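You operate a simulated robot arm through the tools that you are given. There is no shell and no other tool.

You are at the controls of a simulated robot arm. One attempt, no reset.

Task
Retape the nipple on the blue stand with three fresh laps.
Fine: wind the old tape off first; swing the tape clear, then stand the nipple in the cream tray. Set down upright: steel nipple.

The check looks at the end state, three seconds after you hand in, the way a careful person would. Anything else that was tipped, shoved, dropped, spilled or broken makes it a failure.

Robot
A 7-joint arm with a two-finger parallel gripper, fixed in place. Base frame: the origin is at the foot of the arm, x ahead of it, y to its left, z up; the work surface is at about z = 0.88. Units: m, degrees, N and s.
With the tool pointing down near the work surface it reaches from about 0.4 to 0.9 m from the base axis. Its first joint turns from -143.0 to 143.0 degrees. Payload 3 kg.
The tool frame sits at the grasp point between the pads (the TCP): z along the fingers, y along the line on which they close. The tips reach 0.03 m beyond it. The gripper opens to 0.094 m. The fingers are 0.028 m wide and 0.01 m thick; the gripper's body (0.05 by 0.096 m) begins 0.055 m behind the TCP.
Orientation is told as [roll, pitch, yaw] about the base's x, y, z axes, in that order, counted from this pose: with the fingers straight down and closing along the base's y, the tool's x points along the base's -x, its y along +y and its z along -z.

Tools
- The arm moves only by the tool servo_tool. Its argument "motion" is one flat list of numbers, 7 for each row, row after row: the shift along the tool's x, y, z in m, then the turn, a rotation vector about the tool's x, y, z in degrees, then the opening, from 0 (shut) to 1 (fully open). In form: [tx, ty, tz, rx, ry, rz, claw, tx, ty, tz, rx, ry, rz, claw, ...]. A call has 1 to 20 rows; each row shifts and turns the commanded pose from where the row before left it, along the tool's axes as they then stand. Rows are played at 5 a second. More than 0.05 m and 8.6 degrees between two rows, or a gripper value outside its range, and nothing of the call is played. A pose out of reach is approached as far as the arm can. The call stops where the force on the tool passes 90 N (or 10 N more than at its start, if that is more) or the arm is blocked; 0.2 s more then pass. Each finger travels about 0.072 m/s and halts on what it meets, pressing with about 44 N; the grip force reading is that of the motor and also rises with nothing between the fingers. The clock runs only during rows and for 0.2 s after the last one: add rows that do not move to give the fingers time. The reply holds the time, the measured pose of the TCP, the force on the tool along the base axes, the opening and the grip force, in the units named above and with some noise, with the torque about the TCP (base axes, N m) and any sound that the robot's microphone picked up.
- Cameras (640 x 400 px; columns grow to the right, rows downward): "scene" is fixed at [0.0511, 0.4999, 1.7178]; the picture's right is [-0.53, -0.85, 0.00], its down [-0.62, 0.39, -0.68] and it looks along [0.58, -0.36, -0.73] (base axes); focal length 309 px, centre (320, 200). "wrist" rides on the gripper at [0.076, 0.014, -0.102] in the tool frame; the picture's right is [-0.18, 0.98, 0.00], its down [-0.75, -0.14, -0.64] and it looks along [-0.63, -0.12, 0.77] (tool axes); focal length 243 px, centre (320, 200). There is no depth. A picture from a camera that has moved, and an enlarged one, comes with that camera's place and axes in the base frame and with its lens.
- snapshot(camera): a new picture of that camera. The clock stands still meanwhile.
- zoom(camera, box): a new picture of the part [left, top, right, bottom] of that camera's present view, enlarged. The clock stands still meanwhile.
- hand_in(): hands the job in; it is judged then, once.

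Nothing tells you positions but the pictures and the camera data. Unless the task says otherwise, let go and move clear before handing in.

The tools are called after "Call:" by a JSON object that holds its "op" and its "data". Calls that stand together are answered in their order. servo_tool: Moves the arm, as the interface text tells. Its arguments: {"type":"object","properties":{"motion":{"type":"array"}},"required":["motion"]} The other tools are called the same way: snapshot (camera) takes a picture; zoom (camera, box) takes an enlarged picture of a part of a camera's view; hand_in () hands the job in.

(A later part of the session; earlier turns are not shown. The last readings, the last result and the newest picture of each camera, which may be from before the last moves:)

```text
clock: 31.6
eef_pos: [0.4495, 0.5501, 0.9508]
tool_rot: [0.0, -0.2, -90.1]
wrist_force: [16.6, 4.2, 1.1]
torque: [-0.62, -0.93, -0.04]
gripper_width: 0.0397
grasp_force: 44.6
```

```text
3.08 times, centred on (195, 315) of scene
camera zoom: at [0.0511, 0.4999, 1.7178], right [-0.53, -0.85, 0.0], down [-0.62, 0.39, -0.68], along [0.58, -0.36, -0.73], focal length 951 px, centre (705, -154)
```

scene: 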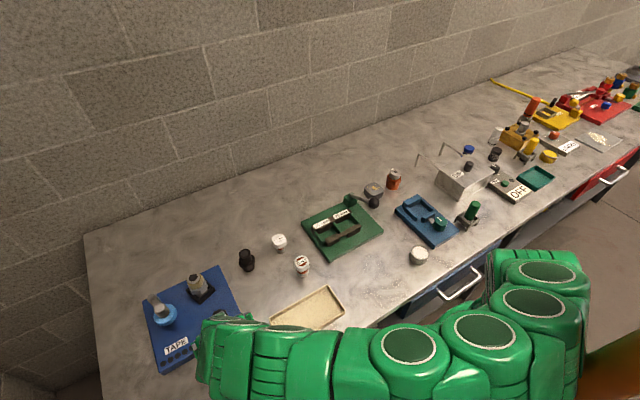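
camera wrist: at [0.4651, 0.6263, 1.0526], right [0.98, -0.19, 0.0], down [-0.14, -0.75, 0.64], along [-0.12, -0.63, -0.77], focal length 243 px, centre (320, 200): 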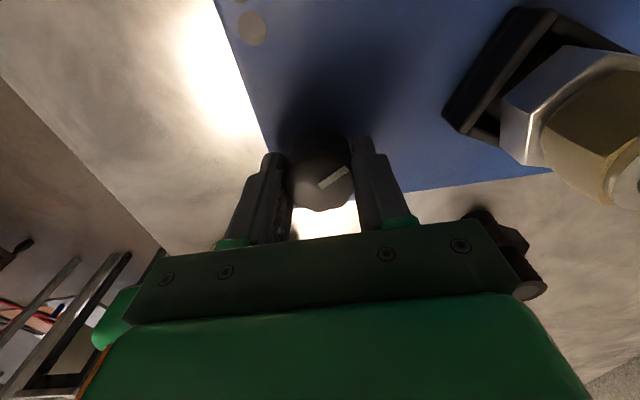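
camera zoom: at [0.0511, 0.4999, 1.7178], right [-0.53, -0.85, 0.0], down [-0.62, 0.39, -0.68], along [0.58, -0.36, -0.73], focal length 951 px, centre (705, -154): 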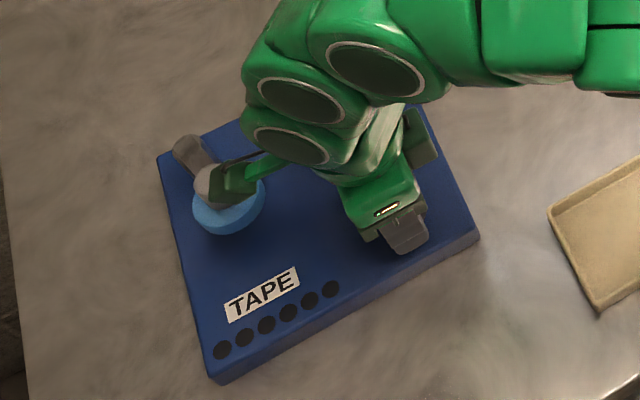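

The old tape is unchanged after about 5 clockwise laps and no lamps have lit, so clockwise with the tape clear does nothing. I'll now turn counter-clockwise.

Call:
{"op": "servo_tool", "data": {"motion": [0, 0, 0, 0, 0, -8, 0.3, 0, 0, 0, 0, 0, -8, 0.3, 0, 0, 0, 0, 0, -8, 0.3, 0, 0, 0, 0, 0, -8, 0.3, 0, 0, 0, 0, 0, -8, 0.3, 0, 0, 0, 0, 0, -8, 0.3, 0, 0, 0, 0, 0, -8, 0.3, 0, 0, 0, 0, 0, -8, 0.3, 0, 0, 0, 0, 0, -8, 0.3, 0, 0, 0, 0, 0, -8, 0.3, 0, 0, 0, 0, 0, -8, 0.3, 0, 0, 0, 0, 0, -8, 0.3, 0, 0, 0, 0, 0, -8, 0.3, 0, 0, 0, 0, 0, -8, 0.3, 0, 0, 0, 0, 0, -8, 0.3, 0, 0, 0, 0, 0, 0, 0.3]}}

Call:
{"op": "servo_tool", "data": {"motion": [0, 0, 0, 0, 0, 0, 0.6, 0, 0, 0, 0, 0, 0, 0.75, 0, 0, 0, 0, 0, 8, 0.75, 0, 0, 0, 0, 0, 8, 0.75, 0, 0, 0, 0, 0, 8, 0.75, 0, 0, 0, 0, 0, 8, 0.75, 0, 0, 0, 0, 0, 8, 0.75, 0, 0, 0, 0, 0, 8, 0.75, 0, 0, 0, 0, 0, 8, 0.75, 0, 0, 0, 0, 0, 8, 0.75, 0, 0, 0, 0, 0, 8, 0.75, 0, 0, 0, 0, 0, 8, 0.75, 0, 0, 0, 0, 0, 8, 0.75, 0, 0, 0, 0, 0, 8, 0.75, 0, 0, 0, 0, 0, 8, 0.75, 0, 0, 0, 0, 0, 8, 0.75, 0, 0, 0, 0, 0, 8, 0.75, 0, 0, 0, 0, 0, 0, 0.5, 0, 0, 0, 0, 0, 0, 0.3, 0, 0, 0, 0, 0, 0, 0.3]}}

Call:
{"op": "snapshot", "data": {"camera": "wrist"}}

Call:
{"op": "zoom", "data": {"camera": "wrist", "box": [420, 0, 640, 200]}}

Call:
{"op": "zoom", "data": {"camera": "scene", "box": [130, 250, 260, 380]}}

```text
clock: 35.0
eef_pos: [0.4488, 0.5483, 0.9514]
tool_rot: [0.0, 0.1, 30.1]
wrist_force: [5.8, 3.4, -15.5]
torque: [0.47, 0.91, 0.01]
gripper_width: 0.0397
grasp_force: 45.2
```

```text
clock: 39.2
eef_pos: [0.4508, 0.5491, 0.9505]
tool_rot: [-0.1, -0.1, -90.1]
wrist_force: [16.1, 2.3, -3.7]
torque: [0.45, 0.21, -0.01]
gripper_width: 0.0395
grasp_force: 44.6
```

```text
taken
camera wrist: at [0.4649, 0.6255, 1.0525], right [0.98, -0.19, 0.0], down [-0.14, -0.75, 0.64], along [-0.12, -0.63, -0.77], focal length 243 px, centre (320, 200)
```

wrist: 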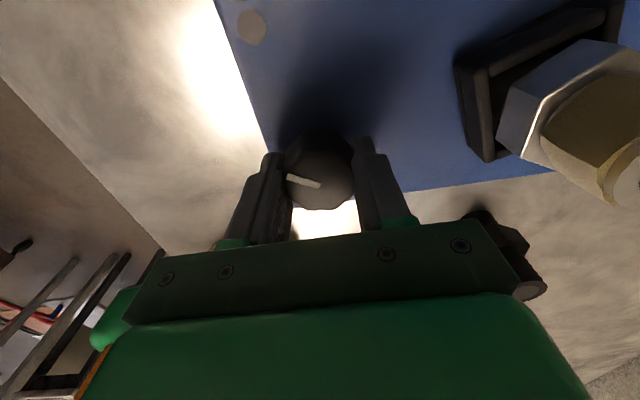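

```text
2.00 times, centred on (530, 100) of wrist
camera zoom: at [0.4649, 0.6255, 1.0525], right [0.98, -0.19, 0.0], down [-0.14, -0.75, 0.64], along [-0.12, -0.63, -0.77], focal length 485 px, centre (-100, 400)
```

zoom: 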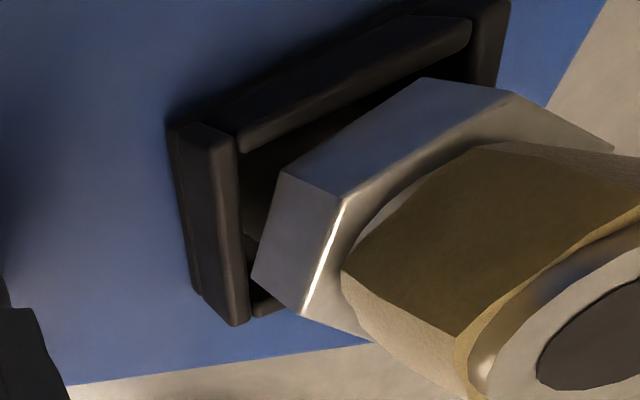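

```text
3.08 times, centred on (195, 315) of scene
camera zoom: at [0.0511, 0.4999, 1.7178], right [-0.53, -0.85, 0.0], down [-0.62, 0.39, -0.68], along [0.58, -0.36, -0.73], focal length 951 px, centre (705, -154)
```

zoom: 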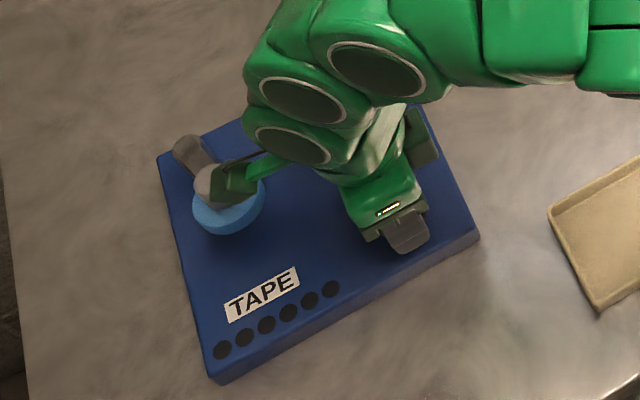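

The tape still looks the same after about 2.5 counter-clockwise laps. I'll do another 120° counter-clockwise and check again.

Call:
{"op": "servo_tool", "data": {"motion": [0, 0, 0, 0, 0, -8, 0.3, 0, 0, 0, 0, 0, -8, 0.3, 0, 0, 0, 0, 0, -8, 0.3, 0, 0, 0, 0, 0, -8, 0.3, 0, 0, 0, 0, 0, -8, 0.3, 0, 0, 0, 0, 0, -8, 0.3, 0, 0, 0, 0, 0, -8, 0.3, 0, 0, 0, 0, 0, -8, 0.3, 0, 0, 0, 0, 0, -8, 0.3, 0, 0, 0, 0, 0, -8, 0.3, 0, 0, 0, 0, 0, -8, 0.3, 0, 0, 0, 0, 0, -8, 0.3, 0, 0, 0, 0, 0, -8, 0.3, 0, 0, 0, 0, 0, -8, 0.3, 0, 0, 0, 0, 0, -8, 0.3, 0, 0, 0, 0, 0, 0, 0.3]}}

Call:
{"op": "servo_tool", "data": {"motion": [0, 0, 0, 0, 0, 0, 0.6, 0, 0, 0, 0, 0, 0, 0.75, 0, 0, 0, 0, 0, 8, 0.75, 0, 0, 0, 0, 0, 8, 0.75, 0, 0, 0, 0, 0, 8, 0.75, 0, 0, 0, 0, 0, 8, 0.75, 0, 0, 0, 0, 0, 8, 0.75, 0, 0, 0, 0, 0, 8, 0.75, 0, 0, 0, 0, 0, 8, 0.75, 0, 0, 0, 0, 0, 8, 0.75, 0, 0, 0, 0, 0, 8, 0.75, 0, 0, 0, 0, 0, 8, 0.75, 0, 0, 0, 0, 0, 8, 0.75, 0, 0, 0, 0, 0, 8, 0.75, 0, 0, 0, 0, 0, 8, 0.75, 0, 0, 0, 0, 0, 8, 0.75, 0, 0, 0, 0, 0, 8, 0.75, 0, 0, 0, 0, 0, 0, 0.5, 0, 0, 0, 0, 0, 0, 0.3, 0, 0, 0, 0, 0, 0, 0.3]}}

Call:
{"op": "snapshot", "data": {"camera": "wrist"}}

Call:
{"op": "zoom", "data": {"camera": "wrist", "box": [420, 0, 640, 200]}}

Call:
{"op": "zoom", "data": {"camera": "scene", "box": [130, 250, 260, 380]}}

```text
clock: 42.6
eef_pos: [0.4498, 0.55, 0.9506]
tool_rot: [0.1, 0.0, 30.1]
wrist_force: [-1.1, 4.6, 1.0]
torque: [0.74, -0.47, -0.06]
gripper_width: 0.0385
grasp_force: 44.4
```

```text
clock: 46.8
eef_pos: [0.4501, 0.5497, 0.9523]
tool_rot: [0.0, 0.0, -90.1]
wrist_force: [9.9, -0.5, -3.4]
torque: [0.36, -0.17, -0.01]
gripper_width: 0.0385
grasp_force: 45.2
```

```text
taken
camera wrist: at [0.4649, 0.6261, 1.0532], right [0.98, -0.19, 0.0], down [-0.14, -0.75, 0.64], along [-0.12, -0.63, -0.77], focal length 243 px, centre (320, 200)
```

wrist: 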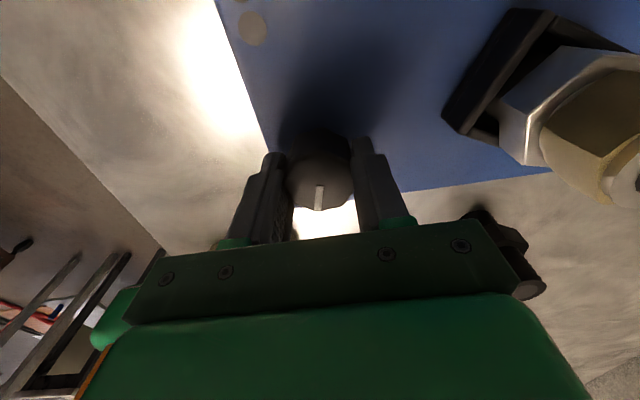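

```text
2.00 times, centred on (530, 100) of wrist
camera zoom: at [0.4649, 0.6261, 1.0532], right [0.98, -0.19, 0.0], down [-0.14, -0.75, 0.64], along [-0.12, -0.63, -0.77], focal length 485 px, centre (-100, 400)
```

zoom: 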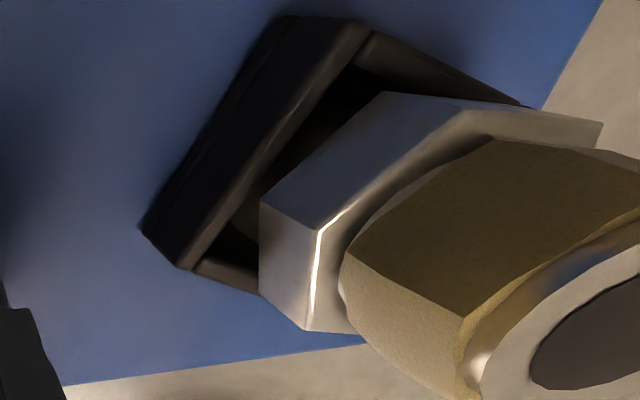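

```text
3.08 times, centred on (195, 315) of scene
camera zoom: at [0.0511, 0.4999, 1.7178], right [-0.53, -0.85, 0.0], down [-0.62, 0.39, -0.68], along [0.58, -0.36, -0.73], focal length 951 px, centre (705, -154)
```

zoom: 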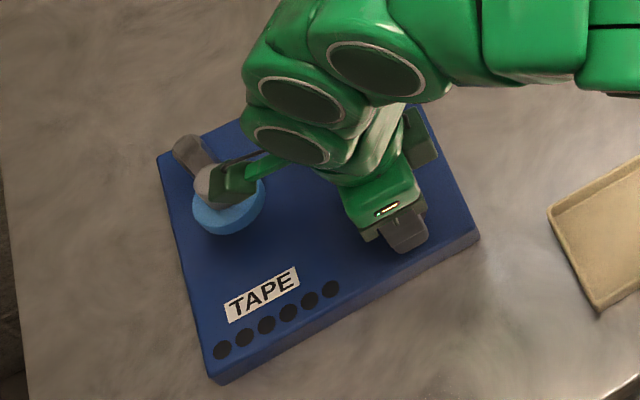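

It's still taped, and the net knob rotation is now back to about zero. I'll do one more counter-clockwise stroke past the starting angle, then look from above.

Call:
{"op": "servo_tool", "data": {"motion": [0, 0, 0, 0, 0, -8, 0.3, 0, 0, 0, 0, 0, -8, 0.3, 0, 0, 0, 0, 0, -8, 0.3, 0, 0, 0, 0, 0, -8, 0.3, 0, 0, 0, 0, 0, -8, 0.3, 0, 0, 0, 0, 0, -8, 0.3, 0, 0, 0, 0, 0, -8, 0.3, 0, 0, 0, 0, 0, -8, 0.3, 0, 0, 0, 0, 0, -8, 0.3, 0, 0, 0, 0, 0, -8, 0.3, 0, 0, 0, 0, 0, -8, 0.3, 0, 0, 0, 0, 0, -8, 0.3, 0, 0, 0, 0, 0, -8, 0.3, 0, 0, 0, 0, 0, -8, 0.3, 0, 0, 0, 0, 0, -8, 0.3, 0, 0, 0, 0, 0, 0, 0.3]}}

Call:
{"op": "servo_tool", "data": {"motion": [0, 0, 0, 0, 0, 0, 0.6, 0, 0, 0, 0, 0, 0, 0.8, 0, 0, -0.03, 0, 0, 0, 0.9, 0, 0, -0.045, 0, 0, 0, 1, 0, 0, -0.045, 0, 0, 8, 1, 0, 0, -0.02, 0, 0, 8, 1, 0, 0, 0, 0, 0, 7, 1, 0, 0, 0, 0, 0, 7, 1, 0, 0, 0, 0, 0, 0, 1, 0, 0, 0, 0, 0, 0, 1]}}

Call:
{"op": "snapshot", "data": {"camera": "wrist"}}

Call:
{"op": "zoom", "data": {"camera": "wrist", "box": [260, 0, 500, 240]}}

```text
clock: 50.2
eef_pos: [0.4487, 0.5497, 0.9514]
tool_rot: [0.0, 0.1, 30.1]
wrist_force: [-4.1, -1.6, 10.8]
torque: [-0.34, 1.26, -0.43]
gripper_width: 0.0391
grasp_force: 44.8
```

```text
clock: 52.4
eef_pos: [0.4503, 0.5514, 1.0924]
tool_rot: [0.0, 0.0, -0.1]
wrist_force: [1.2, -0.3, -0.4]
torque: [-0.02, 0.01, 0.01]
gripper_width: 0.094
grasp_force: 0.2
```

```text
taken
camera wrist: at [0.3747, 0.565, 1.1941], right [0.19, 0.98, 0.0], down [0.75, -0.14, 0.64], along [0.63, -0.12, -0.77], focal length 243 px, centre (320, 200)
```

wrist: 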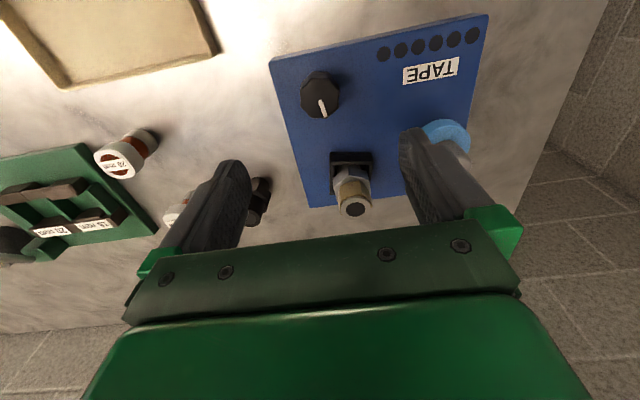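

```text
1.67 times, centred on (380, 120) of wrist
camera zoom: at [0.3747, 0.565, 1.1941], right [0.19, 0.98, 0.0], down [0.75, -0.14, 0.64], along [0.63, -0.12, -0.77], focal length 404 px, centre (220, 333)
```

zoom: 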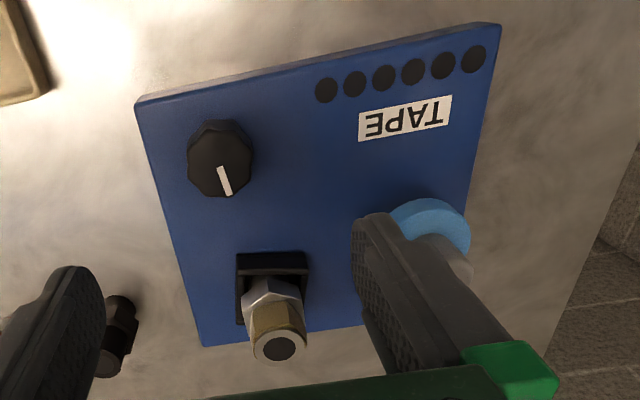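

The tape is still on and the lamps are still dark with the spool clear. The spool probably has to be engaged for winding to count, so I'll hover over the swing arm to study it.

Call:
{"op": "servo_tool", "data": {"motion": [-0.013, 0.035, -0.01, 0, 0, 0, 1, -0.013, 0.035, -0.01, 0, 0, 0, 1, -0.013, 0.035, -0.01, 0, 0, 0, 1, 0, 0, 0, 0, 0, 0, 1, 0, 0, 0, 0, 0, 0, 1]}}

Call:
{"op": "snapshot", "data": {"camera": "wrist"}}

Call:
{"op": "zoom", "data": {"camera": "wrist", "box": [220, 60, 440, 225]}}

Call:
{"op": "zoom", "data": {"camera": "scene", "box": [130, 250, 260, 380]}}

```text
clock: 53.6
eef_pos: [0.4864, 0.6532, 1.1168]
tool_rot: [0.0, 0.0, 0.0]
wrist_force: [0.3, -0.2, -0.8]
torque: [-0.03, -0.03, 0.03]
gripper_width: 0.0941
grasp_force: 0.0
```

```text
taken
camera wrist: at [0.4118, 0.6676, 1.2195], right [0.18, 0.98, 0.0], down [0.75, -0.14, 0.64], along [0.63, -0.12, -0.77], focal length 243 px, centre (320, 200)
```

wrist: 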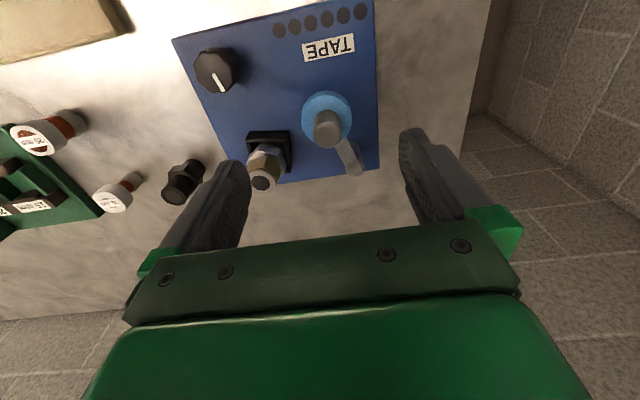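

```text
2.42 times, centred on (330, 142) of wrist
camera zoom: at [0.4118, 0.6676, 1.2195], right [0.18, 0.98, 0.0], down [0.75, -0.14, 0.64], along [0.63, -0.12, -0.77], focal length 588 px, centre (296, 339)
```

zoom: 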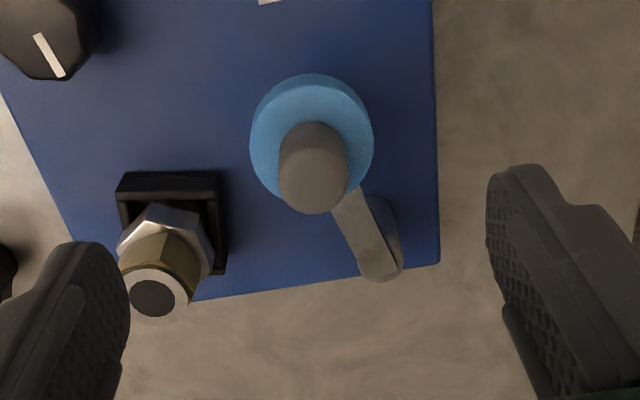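

```text
3.08 times, centred on (195, 315) of scene
camera zoom: at [0.0511, 0.4999, 1.7178], right [-0.53, -0.85, 0.0], down [-0.62, 0.39, -0.68], along [0.58, -0.36, -0.73], focal length 951 px, centre (705, -154)
```

zoom: 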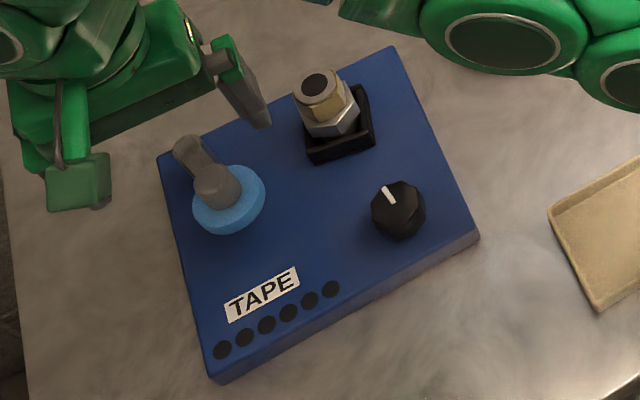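

The swing arm is clear in this view: pivot about (0.598, 0.682), hub about (0.514, 0.655) with its top near z 1.003. It should swing toward the nipple with about 35° of rotation, so I'll align over the hub at yaw −100° and verify.

Call:
{"op": "servo_tool", "data": {"motion": [-0.014, 0.001, 0, 0, 0, 0, 1, -0.014, 0.001, 0, 0, 0, 0, 1, 0, 0, 0, 0, 0, 8, 1, 0, 0, 0, 0, 0, 8, 1, 0, 0, 0, 0, 0, 8, 1, 0, 0, 0, 0, 0, 8, 1, 0, 0, 0, 0, 0, 8, 1, 0, 0, 0, 0, 0, 8, 1, 0, 0, 0, 0, 0, 8, 1, 0, 0, 0, 0, 0, 8, 1, 0, 0, 0, 0, 0, 8, 1, 0, 0, 0, 0, 0, 8, 1, 0, 0, 0, 0, 0, 8, 1, 0, 0, 0, 0, 0, 8, 1, 0, 0, 0, 0, 0, 4, 1, 0, 0, 0, 0, 0, 0, 1, 0, 0, 0, 0, 0, 0, 1]}}

Call:
{"op": "snapshot", "data": {"camera": "wrist"}}

Call:
{"op": "zoom", "data": {"camera": "wrist", "box": [220, 60, 440, 225]}}

```text
clock: 57.2
eef_pos: [0.4883, 0.6522, 1.119]
tool_rot: [0.0, 0.0, -100.2]
wrist_force: [-0.8, 0.4, 0.6]
torque: [0.0, -0.05, 0.01]
gripper_width: 0.0939
grasp_force: 0.0
out of reach, approached as far as the arm can: row 1, 2
```

```text
taken
camera wrist: at [0.5161, 0.7257, 1.221], right [0.94, -0.35, 0.0], down [-0.27, -0.72, 0.64], along [-0.23, -0.6, -0.77], focal length 243 px, centre (320, 200)
```

wrist: 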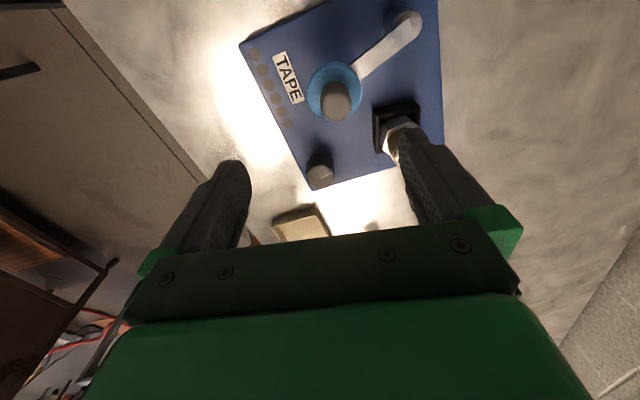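

```text
2.42 times, centred on (330, 142) of wrist
camera zoom: at [0.5161, 0.7257, 1.221], right [0.94, -0.35, 0.0], down [-0.27, -0.72, 0.64], along [-0.23, -0.6, -0.77], focal length 588 px, centre (296, 339)
```

zoom: 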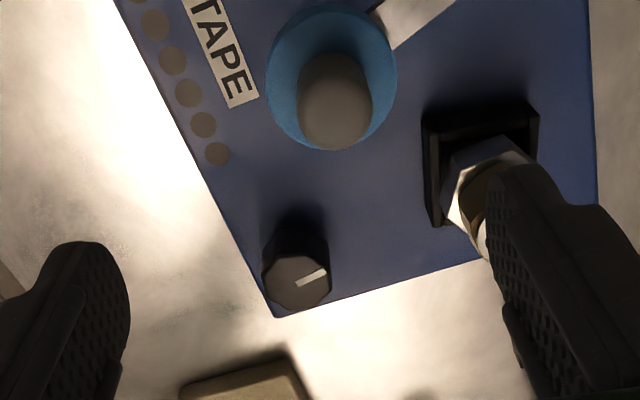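

Triangulating again puts the hub at about (0.504, 0.654) with its top near z 1.02. The reach limit bit at this height, so I'll come down to about 1.065 and then centre over the hub.

Call:
{"op": "servo_tool", "data": {"motion": [0, 0, 0.027, 0, 0, 0, 1, 0, 0, 0.027, 0, 0, 0, 1, 0.0048, 0.0154, 0, 0, 0, 0, 1, 0, 0, 0, 0, 0, 0, 1, 0, 0, 0, 0, 0, 0, 1]}}

Call:
{"op": "snapshot", "data": {"camera": "wrist"}}

Call:
{"op": "zoom", "data": {"camera": "wrist", "box": [220, 80, 440, 220]}}

```text
clock: 58.4
eef_pos: [0.5052, 0.6555, 1.0641]
tool_rot: [0.0, 0.1, -100.0]
wrist_force: [0.0, 0.3, 0.4]
torque: [0.02, -0.01, -0.03]
gripper_width: 0.0941
grasp_force: 0.1
```

```text
taken
camera wrist: at [0.532, 0.7283, 1.1661], right [0.94, -0.35, 0.0], down [-0.27, -0.72, 0.64], along [-0.23, -0.6, -0.77], focal length 243 px, centre (320, 200)
```

wrist: 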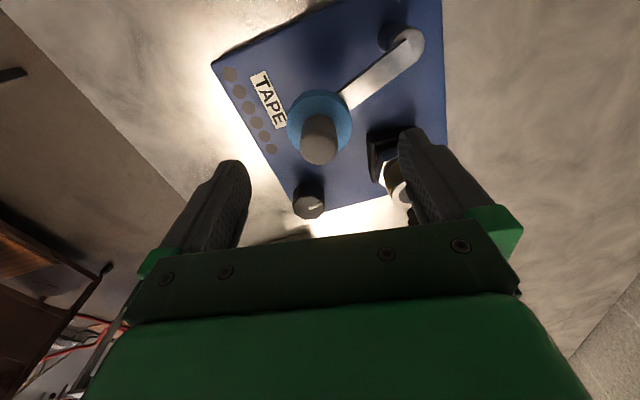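

```text
2.86 times, centred on (330, 150) of wrist
camera zoom: at [0.532, 0.7283, 1.1661], right [0.94, -0.35, 0.0], down [-0.27, -0.72, 0.64], along [-0.23, -0.6, -0.77], focal length 693 px, centre (291, 343)
```

zoom: 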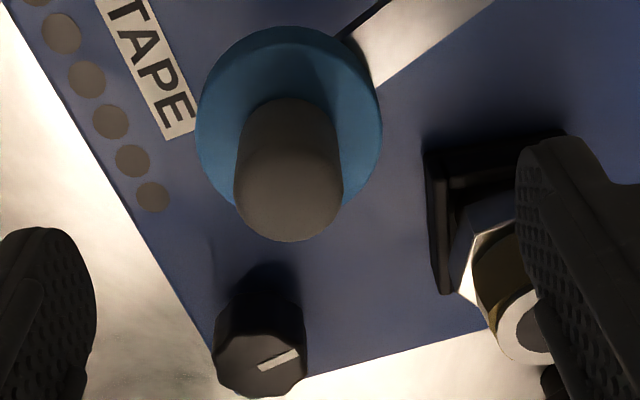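

I'm aligned: the hub top appears exactly where expected for (0.505, 0.655, 1.02), with a diameter of about 25 mm. I'll lower to z 1.03, which keeps the tips just above the spool, and grip it.

Call:
{"op": "servo_tool", "data": {"motion": [0, 0, 0.017, 0, 0, 0, 1, 0, 0, 0.017, 0, 0, 0, 0.8, 0, 0, 0, 0, 0, 0, 0.5, 0, 0, 0, 0, 0, 0, 0.3, 0, 0, 0, 0, 0, 0, 0.15, 0, 0, 0, 0, 0, 0, 0.15]}}

Call:
{"op": "snapshot", "data": {"camera": "wrist"}}

```text
clock: 59.8
eef_pos: [0.5046, 0.657, 1.0313]
tool_rot: [0.0, 0.0, -100.0]
wrist_force: [-8.3, -2.1, -0.7]
torque: [0.24, -0.01, -0.05]
gripper_width: 0.0247
grasp_force: 45.3
```

```text
taken
camera wrist: at [0.532, 0.729, 1.133], right [0.94, -0.35, 0.0], down [-0.27, -0.72, 0.64], along [-0.23, -0.6, -0.77], focal length 243 px, centre (320, 200)
```

wrist: 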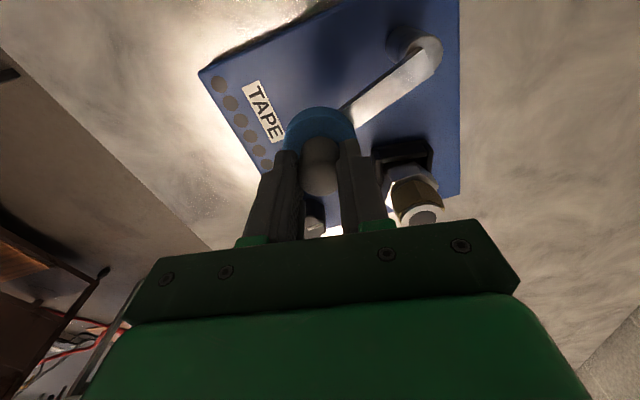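

The hub is gripped at 24.7 mm. I'll swing it along its arc toward the nipple in small steps, watching the force.

Call:
{"op": "servo_tool", "data": {"motion": [-0.00764, 0.00461, 0, 0, 0, -6, 0.15, -0.00764, 0.00461, 0, 0, 0, -6, 0.15, -0.00764, 0.00461, 0, 0, 0, -6, 0.15, 0, 0, 0, 0, 0, 0, 0.15]}}

Call:
{"op": "zoom", "data": {"camera": "wrist", "box": [180, 0, 500, 240]}}

Call:
{"op": "zoom", "data": {"camera": "scene", "box": [130, 250, 260, 380]}}

```text
clock: 60.8
eef_pos: [0.5174, 0.6313, 1.031]
tool_rot: [-0.1, 0.1, -82.0]
wrist_force: [-14.6, -11.0, -0.2]
torque: [0.47, 0.32, 0.01]
gripper_width: 0.0247
grasp_force: 45.0
```

```text
1.67 times, centred on (340, 120) of wrist
camera zoom: at [0.5217, 0.7087, 1.133], right [1.0, -0.05, 0.0], down [-0.03, -0.77, 0.64], along [-0.03, -0.64, -0.77], focal length 404 px, centre (287, 333)
```

zoom: 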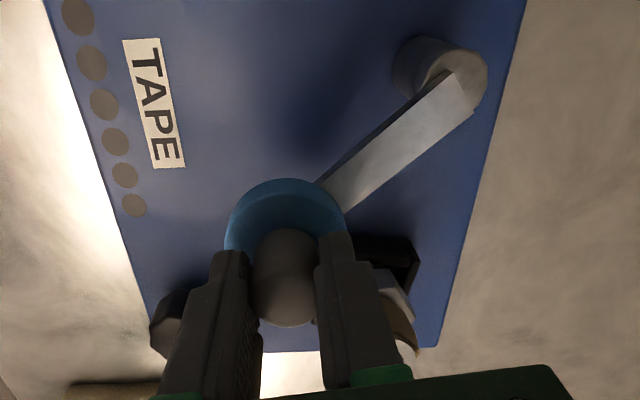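

```text
3.08 times, centred on (195, 315) of scene
camera zoom: at [0.0511, 0.4999, 1.7178], right [-0.53, -0.85, 0.0], down [-0.62, 0.39, -0.68], along [0.58, -0.36, -0.73], focal length 951 px, centre (705, -154)
```

zoom: 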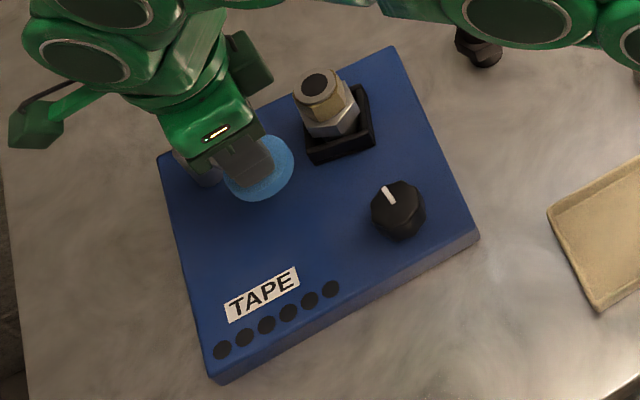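

It swings freely, with mild outward load that I'll trim. Continuing two more steps toward the nipple.

Call:
{"op": "servo_tool", "data": {"motion": [-0.0081, 0.0041, 0, 0, 0, -6, 0.15, -0.0081, 0.0041, 0, 0, 0, -6, 0.15, 0, 0, 0, 0, 0, 0, 0.15]}}

Call:
{"op": "snapshot", "data": {"camera": "wrist"}}

Call:
{"op": "zoom", "data": {"camera": "scene", "box": [130, 250, 260, 380]}}

```text
clock: 61.6
eef_pos: [0.5285, 0.6188, 1.0311]
tool_rot: [0.1, 0.2, -69.9]
wrist_force: [31.1, 37.6, -11.5]
torque: [0.59, -0.3, 0.03]
gripper_width: 0.0245
grasp_force: 45.2
```

```text
taken
camera wrist: at [0.5169, 0.6951, 1.1332], right [0.99, 0.16, 0.0], down [0.12, -0.76, 0.64], along [0.11, -0.63, -0.77], focal length 243 px, centre (320, 200)
```

wrist: 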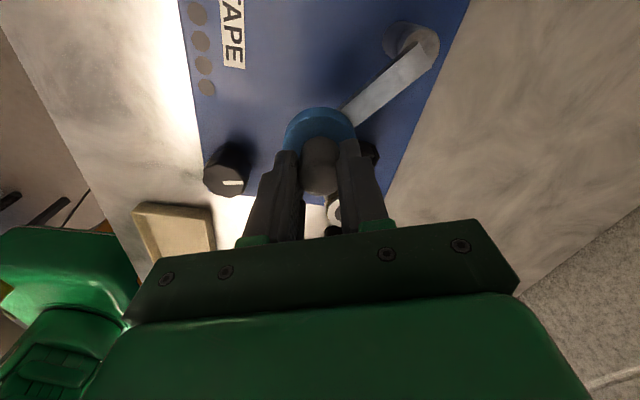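

```text
3.08 times, centred on (195, 315) of scene
camera zoom: at [0.0511, 0.4999, 1.7178], right [-0.53, -0.85, 0.0], down [-0.62, 0.39, -0.68], along [0.58, -0.36, -0.73], focal length 951 px, centre (705, -154)
```

zoom: 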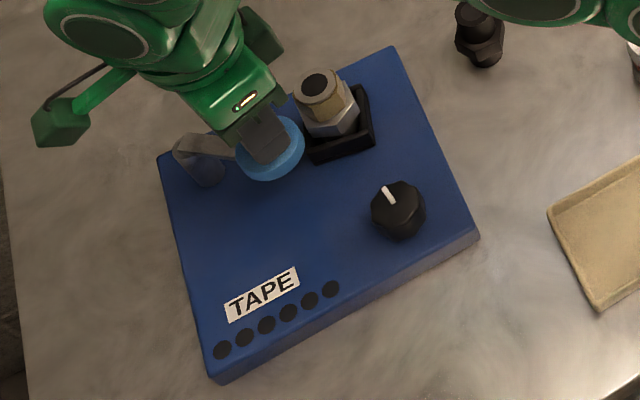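

The radial trim overshot, so I'll pull in about 1 mm and step another 6°. The spool is nearly touching the nipple.

Call:
{"op": "servo_tool", "data": {"motion": [0.0005, 0.001, 0, 0, 0, 0, 0.15, -0.00382, 0.0023, 0, 0, 0, -3, 0.15, 0, 0, 0, 0, 0, 0, 0.15]}}

Call:
{"op": "zoom", "data": {"camera": "wrist", "box": [180, 0, 500, 240]}}

Call:
{"op": "zoom", "data": {"camera": "scene", "box": [150, 260, 240, 316]}}

```text
clock: 62.4
eef_pos: [0.5333, 0.6155, 1.0305]
tool_rot: [0.0, -0.1, -67.0]
wrist_force: [13.2, 19.9, 2.4]
torque: [-0.13, -0.38, 0.14]
gripper_width: 0.0245
grasp_force: 45.0
```

```text
1.67 times, centred on (340, 120) of wrist
camera zoom: at [0.5163, 0.6921, 1.1331], right [0.98, 0.22, 0.0], down [0.17, -0.75, 0.64], along [0.14, -0.63, -0.77], focal length 404 px, centre (287, 333)
```

zoom: 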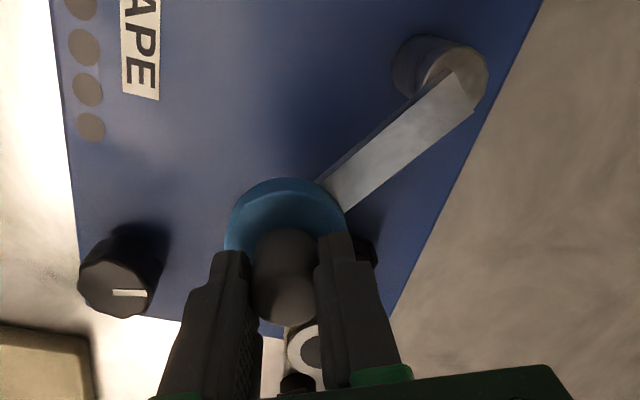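

```text
7.11 times, centred on (195, 288) of scene
camera zoom: at [0.0511, 0.4999, 1.7178], right [-0.53, -0.85, 0.0], down [-0.62, 0.39, -0.68], along [0.58, -0.36, -0.73], focal length 2197 px, centre (1209, -426)
```

zoom: 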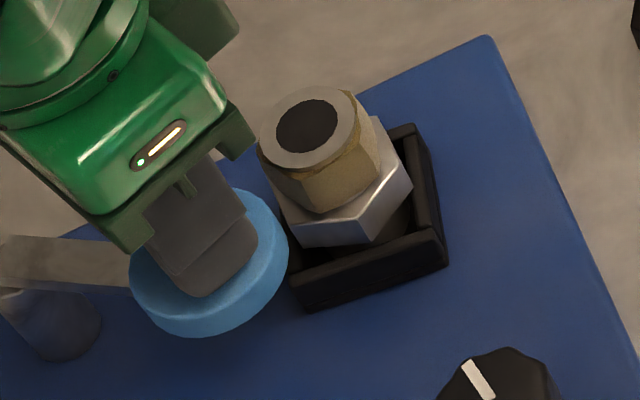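

The spool is close to the nipple, with roughly a 1 cm gap left. I'll continue in small 3° steps.

Call:
{"op": "servo_tool", "data": {"motion": [-0.0036, 0.0028, 0, 0, 0, -3, 0.15, -0.00382, 0.0023, 0, 0, 0, -3, 0.15, 0, 0, 0, 0, 0, 0, 0.15]}}

Call:
{"op": "zoom", "data": {"camera": "wrist", "box": [180, 0, 500, 240]}}

Call:
{"op": "zoom", "data": {"camera": "scene", "box": [150, 260, 240, 316]}}

```text
clock: 63.2
eef_pos: [0.5406, 0.6109, 1.0305]
tool_rot: [0.0, 0.0, -61.0]
wrist_force: [3.5, 5.9, 8.2]
torque: [0.36, 0.18, 0.08]
gripper_width: 0.025
grasp_force: 44.8
```

```text
1.67 times, centred on (340, 120) of wrist
camera zoom: at [0.5165, 0.6847, 1.1331], right [0.95, 0.32, 0.0], down [0.24, -0.73, 0.64], along [0.2, -0.61, -0.77], focal length 404 px, centre (287, 333)
```

zoom: 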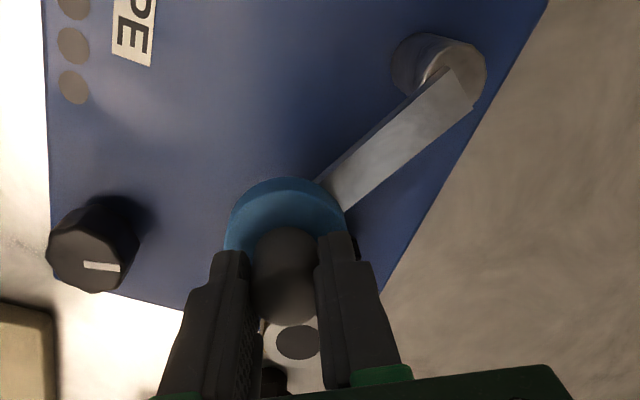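

```text
7.11 times, centred on (195, 288) of scene
camera zoom: at [0.0511, 0.4999, 1.7178], right [-0.53, -0.85, 0.0], down [-0.62, 0.39, -0.68], along [0.58, -0.36, -0.73], focal length 2197 px, centre (1209, -426)
```

zoom: 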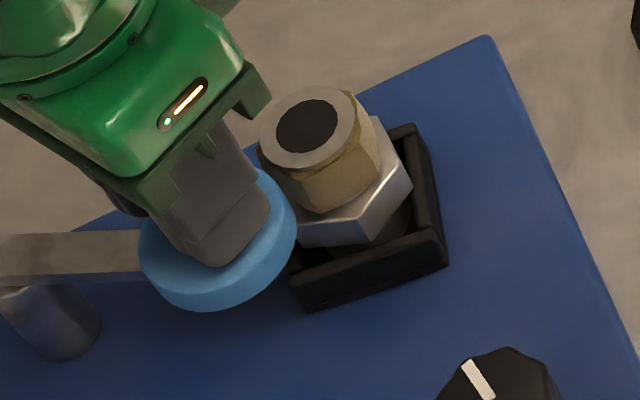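

Nearly touching now, with low forces. One more small step, then I'll check for contact.

Call:
{"op": "servo_tool", "data": {"motion": [-0.00382, 0.0023, 0, 0, 0, -3, 0.15, 0, 0, 0, 0, 0, 0, 0.15]}}

Call:
{"op": "zoom", "data": {"camera": "scene", "box": [150, 260, 240, 316]}}

Call:
{"op": "zoom", "data": {"camera": "scene", "box": [130, 250, 260, 380]}}

```text
clock: 63.8
eef_pos: [0.543, 0.6094, 1.0314]
tool_rot: [-0.1, 0.1, -58.0]
wrist_force: [-9.4, 15.9, 2.8]
torque: [-0.18, -0.13, -0.07]
gripper_width: 0.0248
grasp_force: 45.1
```

```text
7.11 times, centred on (195, 288) of scene
camera zoom: at [0.0511, 0.4999, 1.7178], right [-0.53, -0.85, 0.0], down [-0.62, 0.39, -0.68], along [0.58, -0.36, -0.73], focal length 2197 px, centre (1209, -426)
```

zoom: 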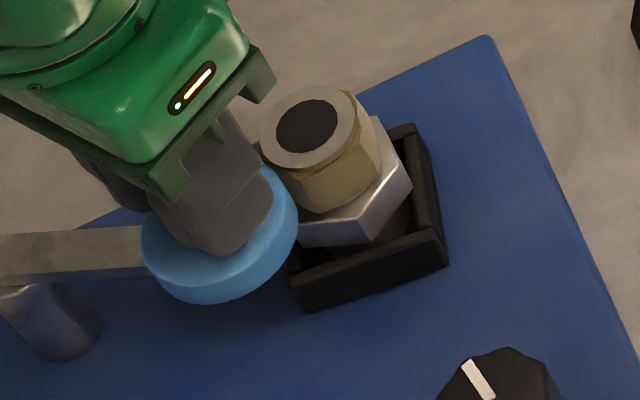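

```text
3.08 times, centred on (195, 315) of scene
camera zoom: at [0.0511, 0.4999, 1.7178], right [-0.53, -0.85, 0.0], down [-0.62, 0.39, -0.68], along [0.58, -0.36, -0.73], focal length 951 px, centre (705, -154)
```

zoom: 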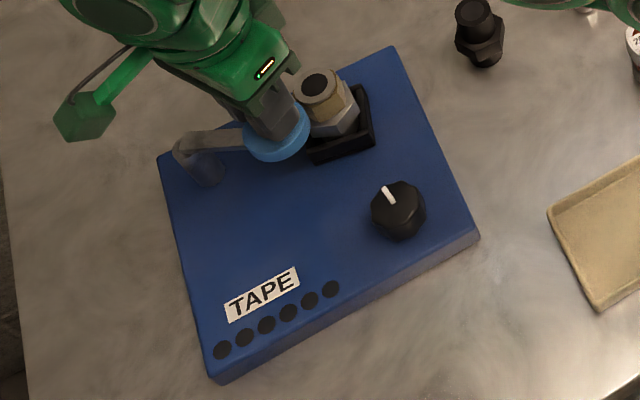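

There's resistance along the arc now: the spool has met the nipple or its stop. I'll release, lift clear, and see whether it stays and what the lamps do.

Call:
{"op": "servo_tool", "data": {"motion": [0, 0, 0, 0, 0, 0, 0.3, 0, 0, 0, 0, 0, 0, 0.5, 0, 0, 0, 0, 0, 0, 0.5, 0, 0, -0.03, 0, 0, 0, 0.5, 0, 0, -0.02, 0, 0, 0, 0.7, 0.02, -0.01, 0, 0, 0, 0, 1, 0, 0, 0, 0, 0, 0, 1]}}

Call:
{"op": "snapshot", "data": {"camera": "wrist"}}

Call:
{"op": "zoom", "data": {"camera": "wrist", "box": [220, 0, 480, 220]}}

Call:
{"op": "zoom", "data": {"camera": "scene", "box": [130, 250, 260, 380]}}

```text
clock: 65.4
eef_pos: [0.5237, 0.6196, 1.0805]
tool_rot: [-0.1, -0.1, -58.0]
wrist_force: [-0.1, 0.3, -0.2]
torque: [0.0, 0.0, -0.01]
gripper_width: 0.0939
grasp_force: 0.0
```

```text
taken
camera wrist: at [0.4966, 0.693, 1.1834], right [0.93, 0.36, 0.0], down [0.28, -0.71, 0.64], along [0.23, -0.6, -0.77], focal length 243 px, centre (320, 200)
```

wrist: 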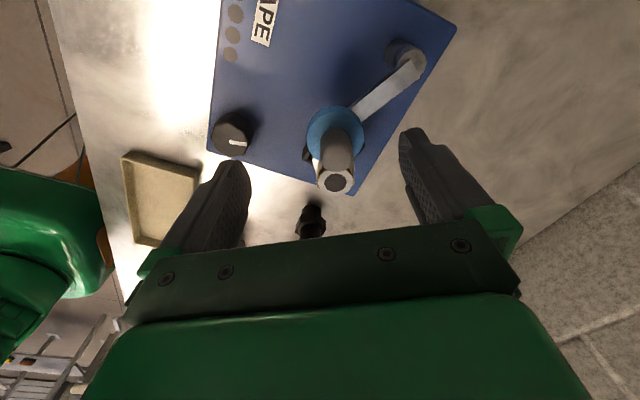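

```text
1.82 times, centred on (350, 110) of wrist
camera zoom: at [0.4966, 0.693, 1.1834], right [0.93, 0.36, 0.0], down [0.28, -0.71, 0.64], along [0.23, -0.6, -0.77], focal length 441 px, centre (266, 364)
```

zoom: 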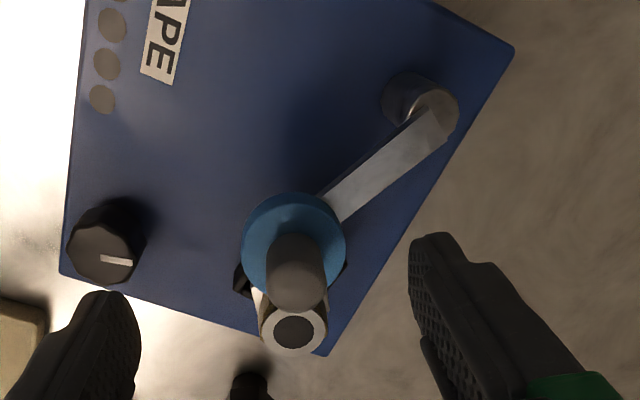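

```text
3.08 times, centred on (195, 315) of scene
camera zoom: at [0.0511, 0.4999, 1.7178], right [-0.53, -0.85, 0.0], down [-0.62, 0.39, -0.68], along [0.58, -0.36, -0.73], focal length 951 px, centre (705, -154)
```

zoom: 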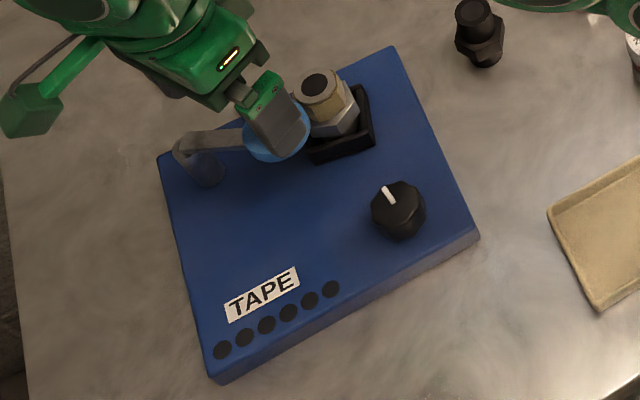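

The spool stays put beside the nipple. I'll go back to the knob at yaw +30 with the spool engaged and try a small turn while watching the lamps and tape.

Call:
{"op": "servo_tool", "data": {"motion": [0, 0, -0.02, 0, 0, 0, 1, -0.0068, -0.0332, 0, 0, 0, 0, 1, -0.0068, -0.0332, 0, 0, 0, 0, 1, -0.0068, -0.0332, 0, 0, 0, 0, 1, 0, 0, 0, 0, 0, -8, 1, 0, 0, 0, 0, 0, -8, 1, 0, 0, 0, 0, 0, -8, 1, 0, 0, 0, 0, 0, -8, 1, 0, 0, 0, 0, 0, -8, 1, 0, 0, 0, 0, 0, -8, 1, 0, 0, 0, 0, 0, -8, 1, 0, 0, 0, 0, 0, -8, 1, 0, 0, 0, 0, 0, -8, 1, 0, 0, 0, 0, 0, -8, 1, 0, 0, 0, 0, 0, -8, 1, 0, 0, 0, 0, 0, 0, 1]}}

Call:
{"op": "snapshot", "data": {"camera": "wrist"}}

```text
clock: 68.8
eef_pos: [0.4506, 0.5484, 1.1021]
tool_rot: [0.0, 0.0, 30.2]
wrist_force: [-0.2, -0.4, 0.3]
torque: [0.0, 0.0, 0.0]
gripper_width: 0.0941
grasp_force: 0.2
```

```text
taken
camera wrist: at [0.3784, 0.5246, 1.2034], right [-0.33, 0.94, 0.0], down [0.72, 0.26, 0.64], along [0.61, 0.21, -0.77], focal length 243 px, centre (320, 200)
```

wrist: 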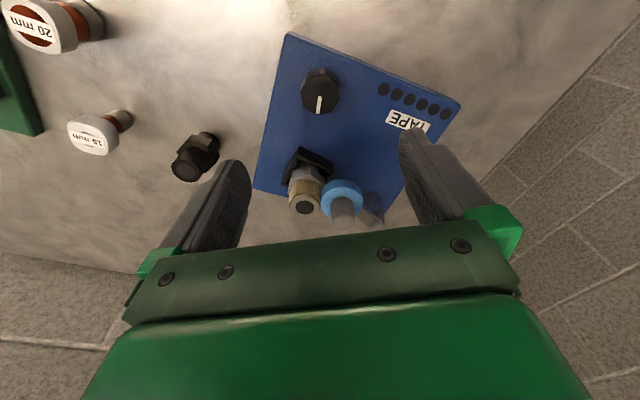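

This overhead view shows the knob, spool, nipple and lamps together. I'll zoom, then descend and grip the knob.

Call:
{"op": "zoom", "data": {"camera": "wrist", "box": [250, 60, 470, 235]}}

Call:
{"op": "servo_tool", "data": {"motion": [0, 0, 0.04, 0, 0, 0, 0.9, 0, 0, 0.04, 0, 0, 0, 0.8, 0, 0, 0.04, 0, 0, 0, 0.8, 0, 0.001, 0.031, 0, 0, 0, 0.8, 0, 0, 0, 0, 0, 0, 0.6, 0, 0, 0, 0, 0, 0, 0.3, 0, 0, 0, 0, 0, 0, 0.3, 0, 0, 0, 0, 0, 0, 0.3]}}

Call:
{"op": "servo_tool", "data": {"motion": [0, 0, 0, 0, 0, 4, 0.3, 0, 0, 0, 0, 0, 4, 0.3, 0, 0, 0, 0, 0, 4, 0.3, 0, 0, 0, 0, 0, 0, 0.3]}}

Call:
{"op": "zoom", "data": {"camera": "scene", "box": [130, 250, 260, 380]}}

Call:
{"op": "snapshot", "data": {"camera": "wrist"}}

```text
2.29 times, centred on (360, 148) of wrist
camera zoom: at [0.3784, 0.5246, 1.2034], right [-0.33, 0.94, 0.0], down [0.72, 0.26, 0.64], along [0.61, 0.21, -0.77], focal length 555 px, centre (229, 320)
```

zoom: 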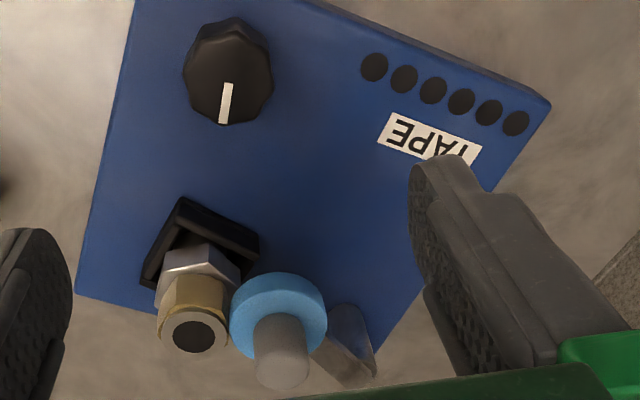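

```text
clock: 70.6
eef_pos: [0.4514, 0.5509, 0.9512]
tool_rot: [0.0, 0.1, 30.1]
wrist_force: [-1.4, -4.5, -7.3]
torque: [0.63, -1.18, -0.42]
gripper_width: 0.0393
grasp_force: 45.7
```

```text
clock: 71.6
eef_pos: [0.4503, 0.5506, 0.9523]
tool_rot: [0.0, 0.0, 17.9]
wrist_force: [3.6, -18.9, 13.7]
torque: [-0.25, 0.31, 0.01]
gripper_width: 0.0389
grasp_force: 45.0
```

```text
3.08 times, centred on (195, 315) of scene
camera zoom: at [0.0511, 0.4999, 1.7178], right [-0.53, -0.85, 0.0], down [-0.62, 0.39, -0.68], along [0.58, -0.36, -0.73], focal length 951 px, centre (705, -154)
```

zoom: 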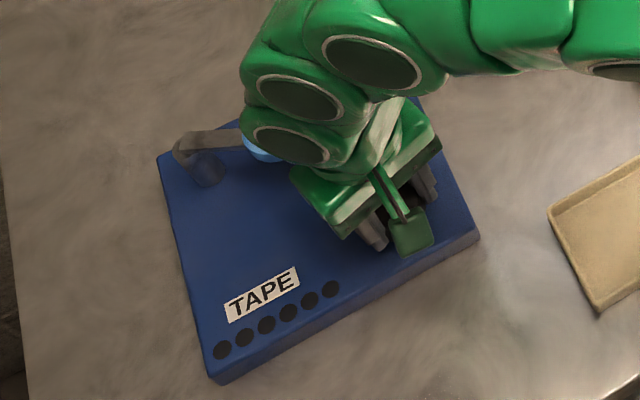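

```text
taken
camera wrist: at [0.3748, 0.5409, 1.053], right [-0.13, 0.99, 0.0], down [0.76, 0.1, 0.64], along [0.64, 0.08, -0.77], focal length 243 px, centre (320, 200)
```

wrist: 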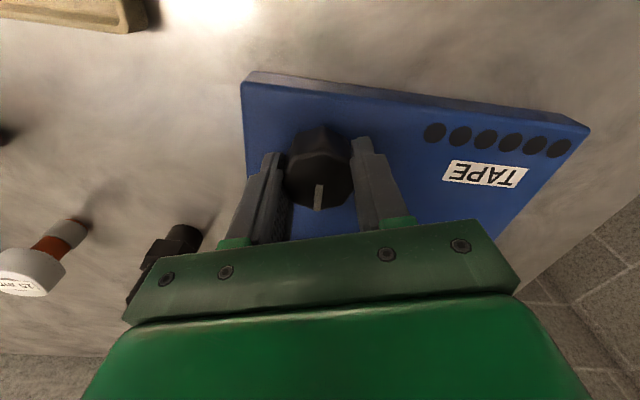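

I turned 12° clockwise with the spool engaged and the lamps are still dark. I'll continue another 36° and check.

Call:
{"op": "servo_tool", "data": {"motion": [0, 0, 0, 0, 0, 6, 0.3, 0, 0, 0, 0, 0, 6, 0.3, 0, 0, 0, 0, 0, 6, 0.3, 0, 0, 0, 0, 0, 6, 0.3, 0, 0, 0, 0, 0, 6, 0.3, 0, 0, 0, 0, 0, 6, 0.3, 0, 0, 0, 0, 0, 0, 0.3]}}

Call:
{"op": "zoom", "data": {"camera": "scene", "box": [130, 250, 260, 380]}}

Call:
{"op": "snapshot", "data": {"camera": "wrist"}}

```text
clock: 73.2
eef_pos: [0.4503, 0.5499, 0.9503]
tool_rot: [-0.1, 0.0, -18.1]
wrist_force: [12.1, -42.7, 13.3]
torque: [-0.17, -0.13, -0.01]
gripper_width: 0.0384
grasp_force: 45.1
```

```text
3.08 times, centred on (195, 315) of scene
camera zoom: at [0.0511, 0.4999, 1.7178], right [-0.53, -0.85, 0.0], down [-0.62, 0.39, -0.68], along [0.58, -0.36, -0.73], focal length 951 px, centre (705, -154)
```

zoom: 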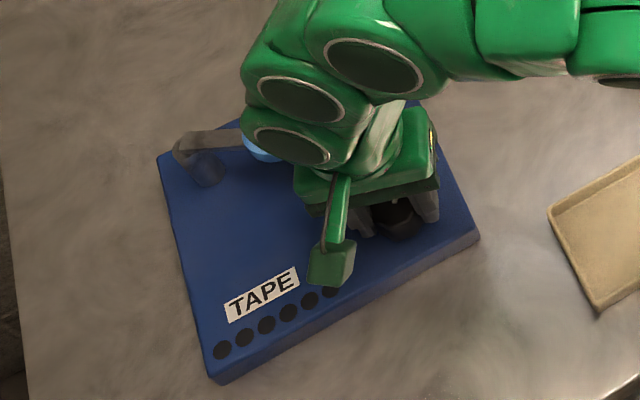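

```text
taken
camera wrist: at [0.3831, 0.5876, 1.0525], right [0.48, 0.88, 0.0], down [0.67, -0.37, 0.64], along [0.56, -0.31, -0.77], focal length 243 px, centre (320, 200)
```

wrist: 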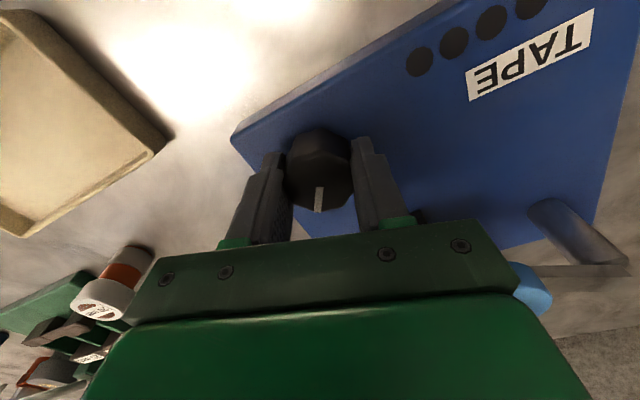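

One lap's worth clockwise and the lamps are still dark. I'll trim the side load and continue to yaw −90, where I can see the nipple.

Call:
{"op": "servo_tool", "data": {"motion": [-0.00025, -0.00076, 0, 0, 0, 6, 0.3, 0, 0, 0, 0, 0, 6, 0.3, 0, 0, 0, 0, 0, 6, 0.3, 0, 0, 0, 0, 0, 6, 0.3, 0, 0, 0, 0, 0, 6, 0.3, 0, 0, 0, 0, 0, 6, 0.3, 0, 0, 0, 0, 0, 6, 0.3, 0, 0, 0, 0, 0, 6, 0.3, 0, 0, 0, 0, 0, 6, 0.3, 0, 0, 0, 0, 0, 6, 0.3, 0, 0, 0, 0, 0, 6, 0.3, 0, 0, 0, 0, 0, 6, 0.3, 0, 0, 0, 0, 0, 0, 0.3]}}

Call:
{"op": "snapshot", "data": {"camera": "wrist"}}

Call:
{"op": "zoom", "data": {"camera": "wrist", "box": [420, 0, 640, 200]}}

Call:
{"op": "zoom", "data": {"camera": "scene", "box": [130, 250, 260, 380]}}

```text
clock: 76.0
eef_pos: [0.4499, 0.5495, 0.9502]
tool_rot: [-0.1, 0.1, -90.2]
wrist_force: [17.2, 16.0, -5.8]
torque: [-0.55, -0.11, 0.0]
gripper_width: 0.0387
grasp_force: 45.0
```

```text
taken
camera wrist: at [0.4649, 0.6268, 1.0525], right [0.98, -0.19, 0.0], down [-0.14, -0.75, 0.64], along [-0.12, -0.63, -0.77], focal length 243 px, centre (320, 200)
```

wrist: 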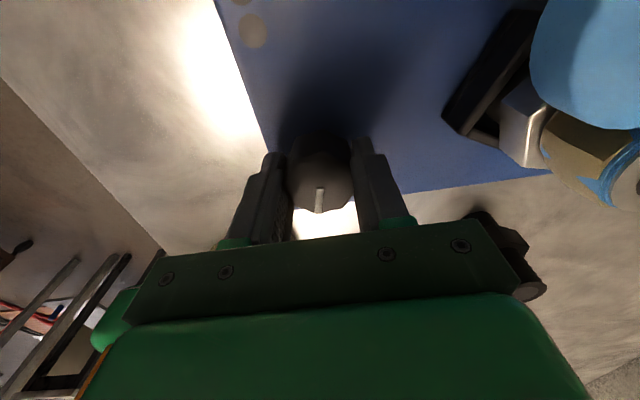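

```text
2.00 times, centred on (530, 100) of wrist
camera zoom: at [0.4649, 0.6268, 1.0525], right [0.98, -0.19, 0.0], down [-0.14, -0.75, 0.64], along [-0.12, -0.63, -0.77], focal length 485 px, centre (-100, 400)
```

zoom: 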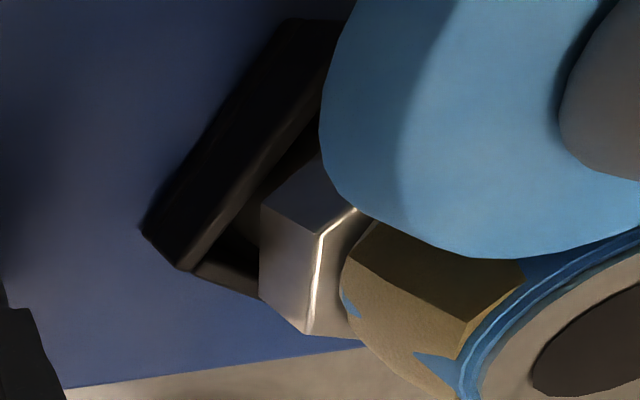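

```text
3.08 times, centred on (195, 315) of scene
camera zoom: at [0.0511, 0.4999, 1.7178], right [-0.53, -0.85, 0.0], down [-0.62, 0.39, -0.68], along [0.58, -0.36, -0.73], focal length 951 px, centre (705, -154)
```

zoom: 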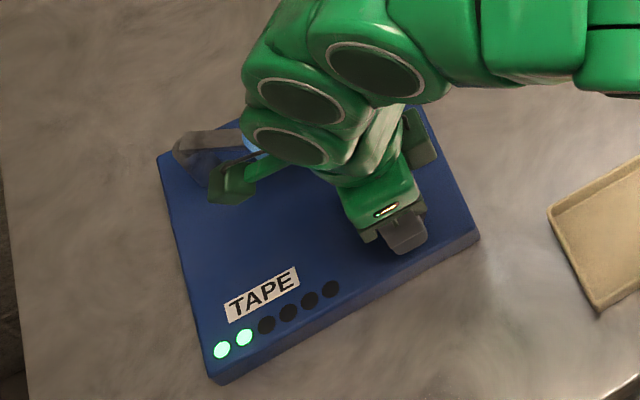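

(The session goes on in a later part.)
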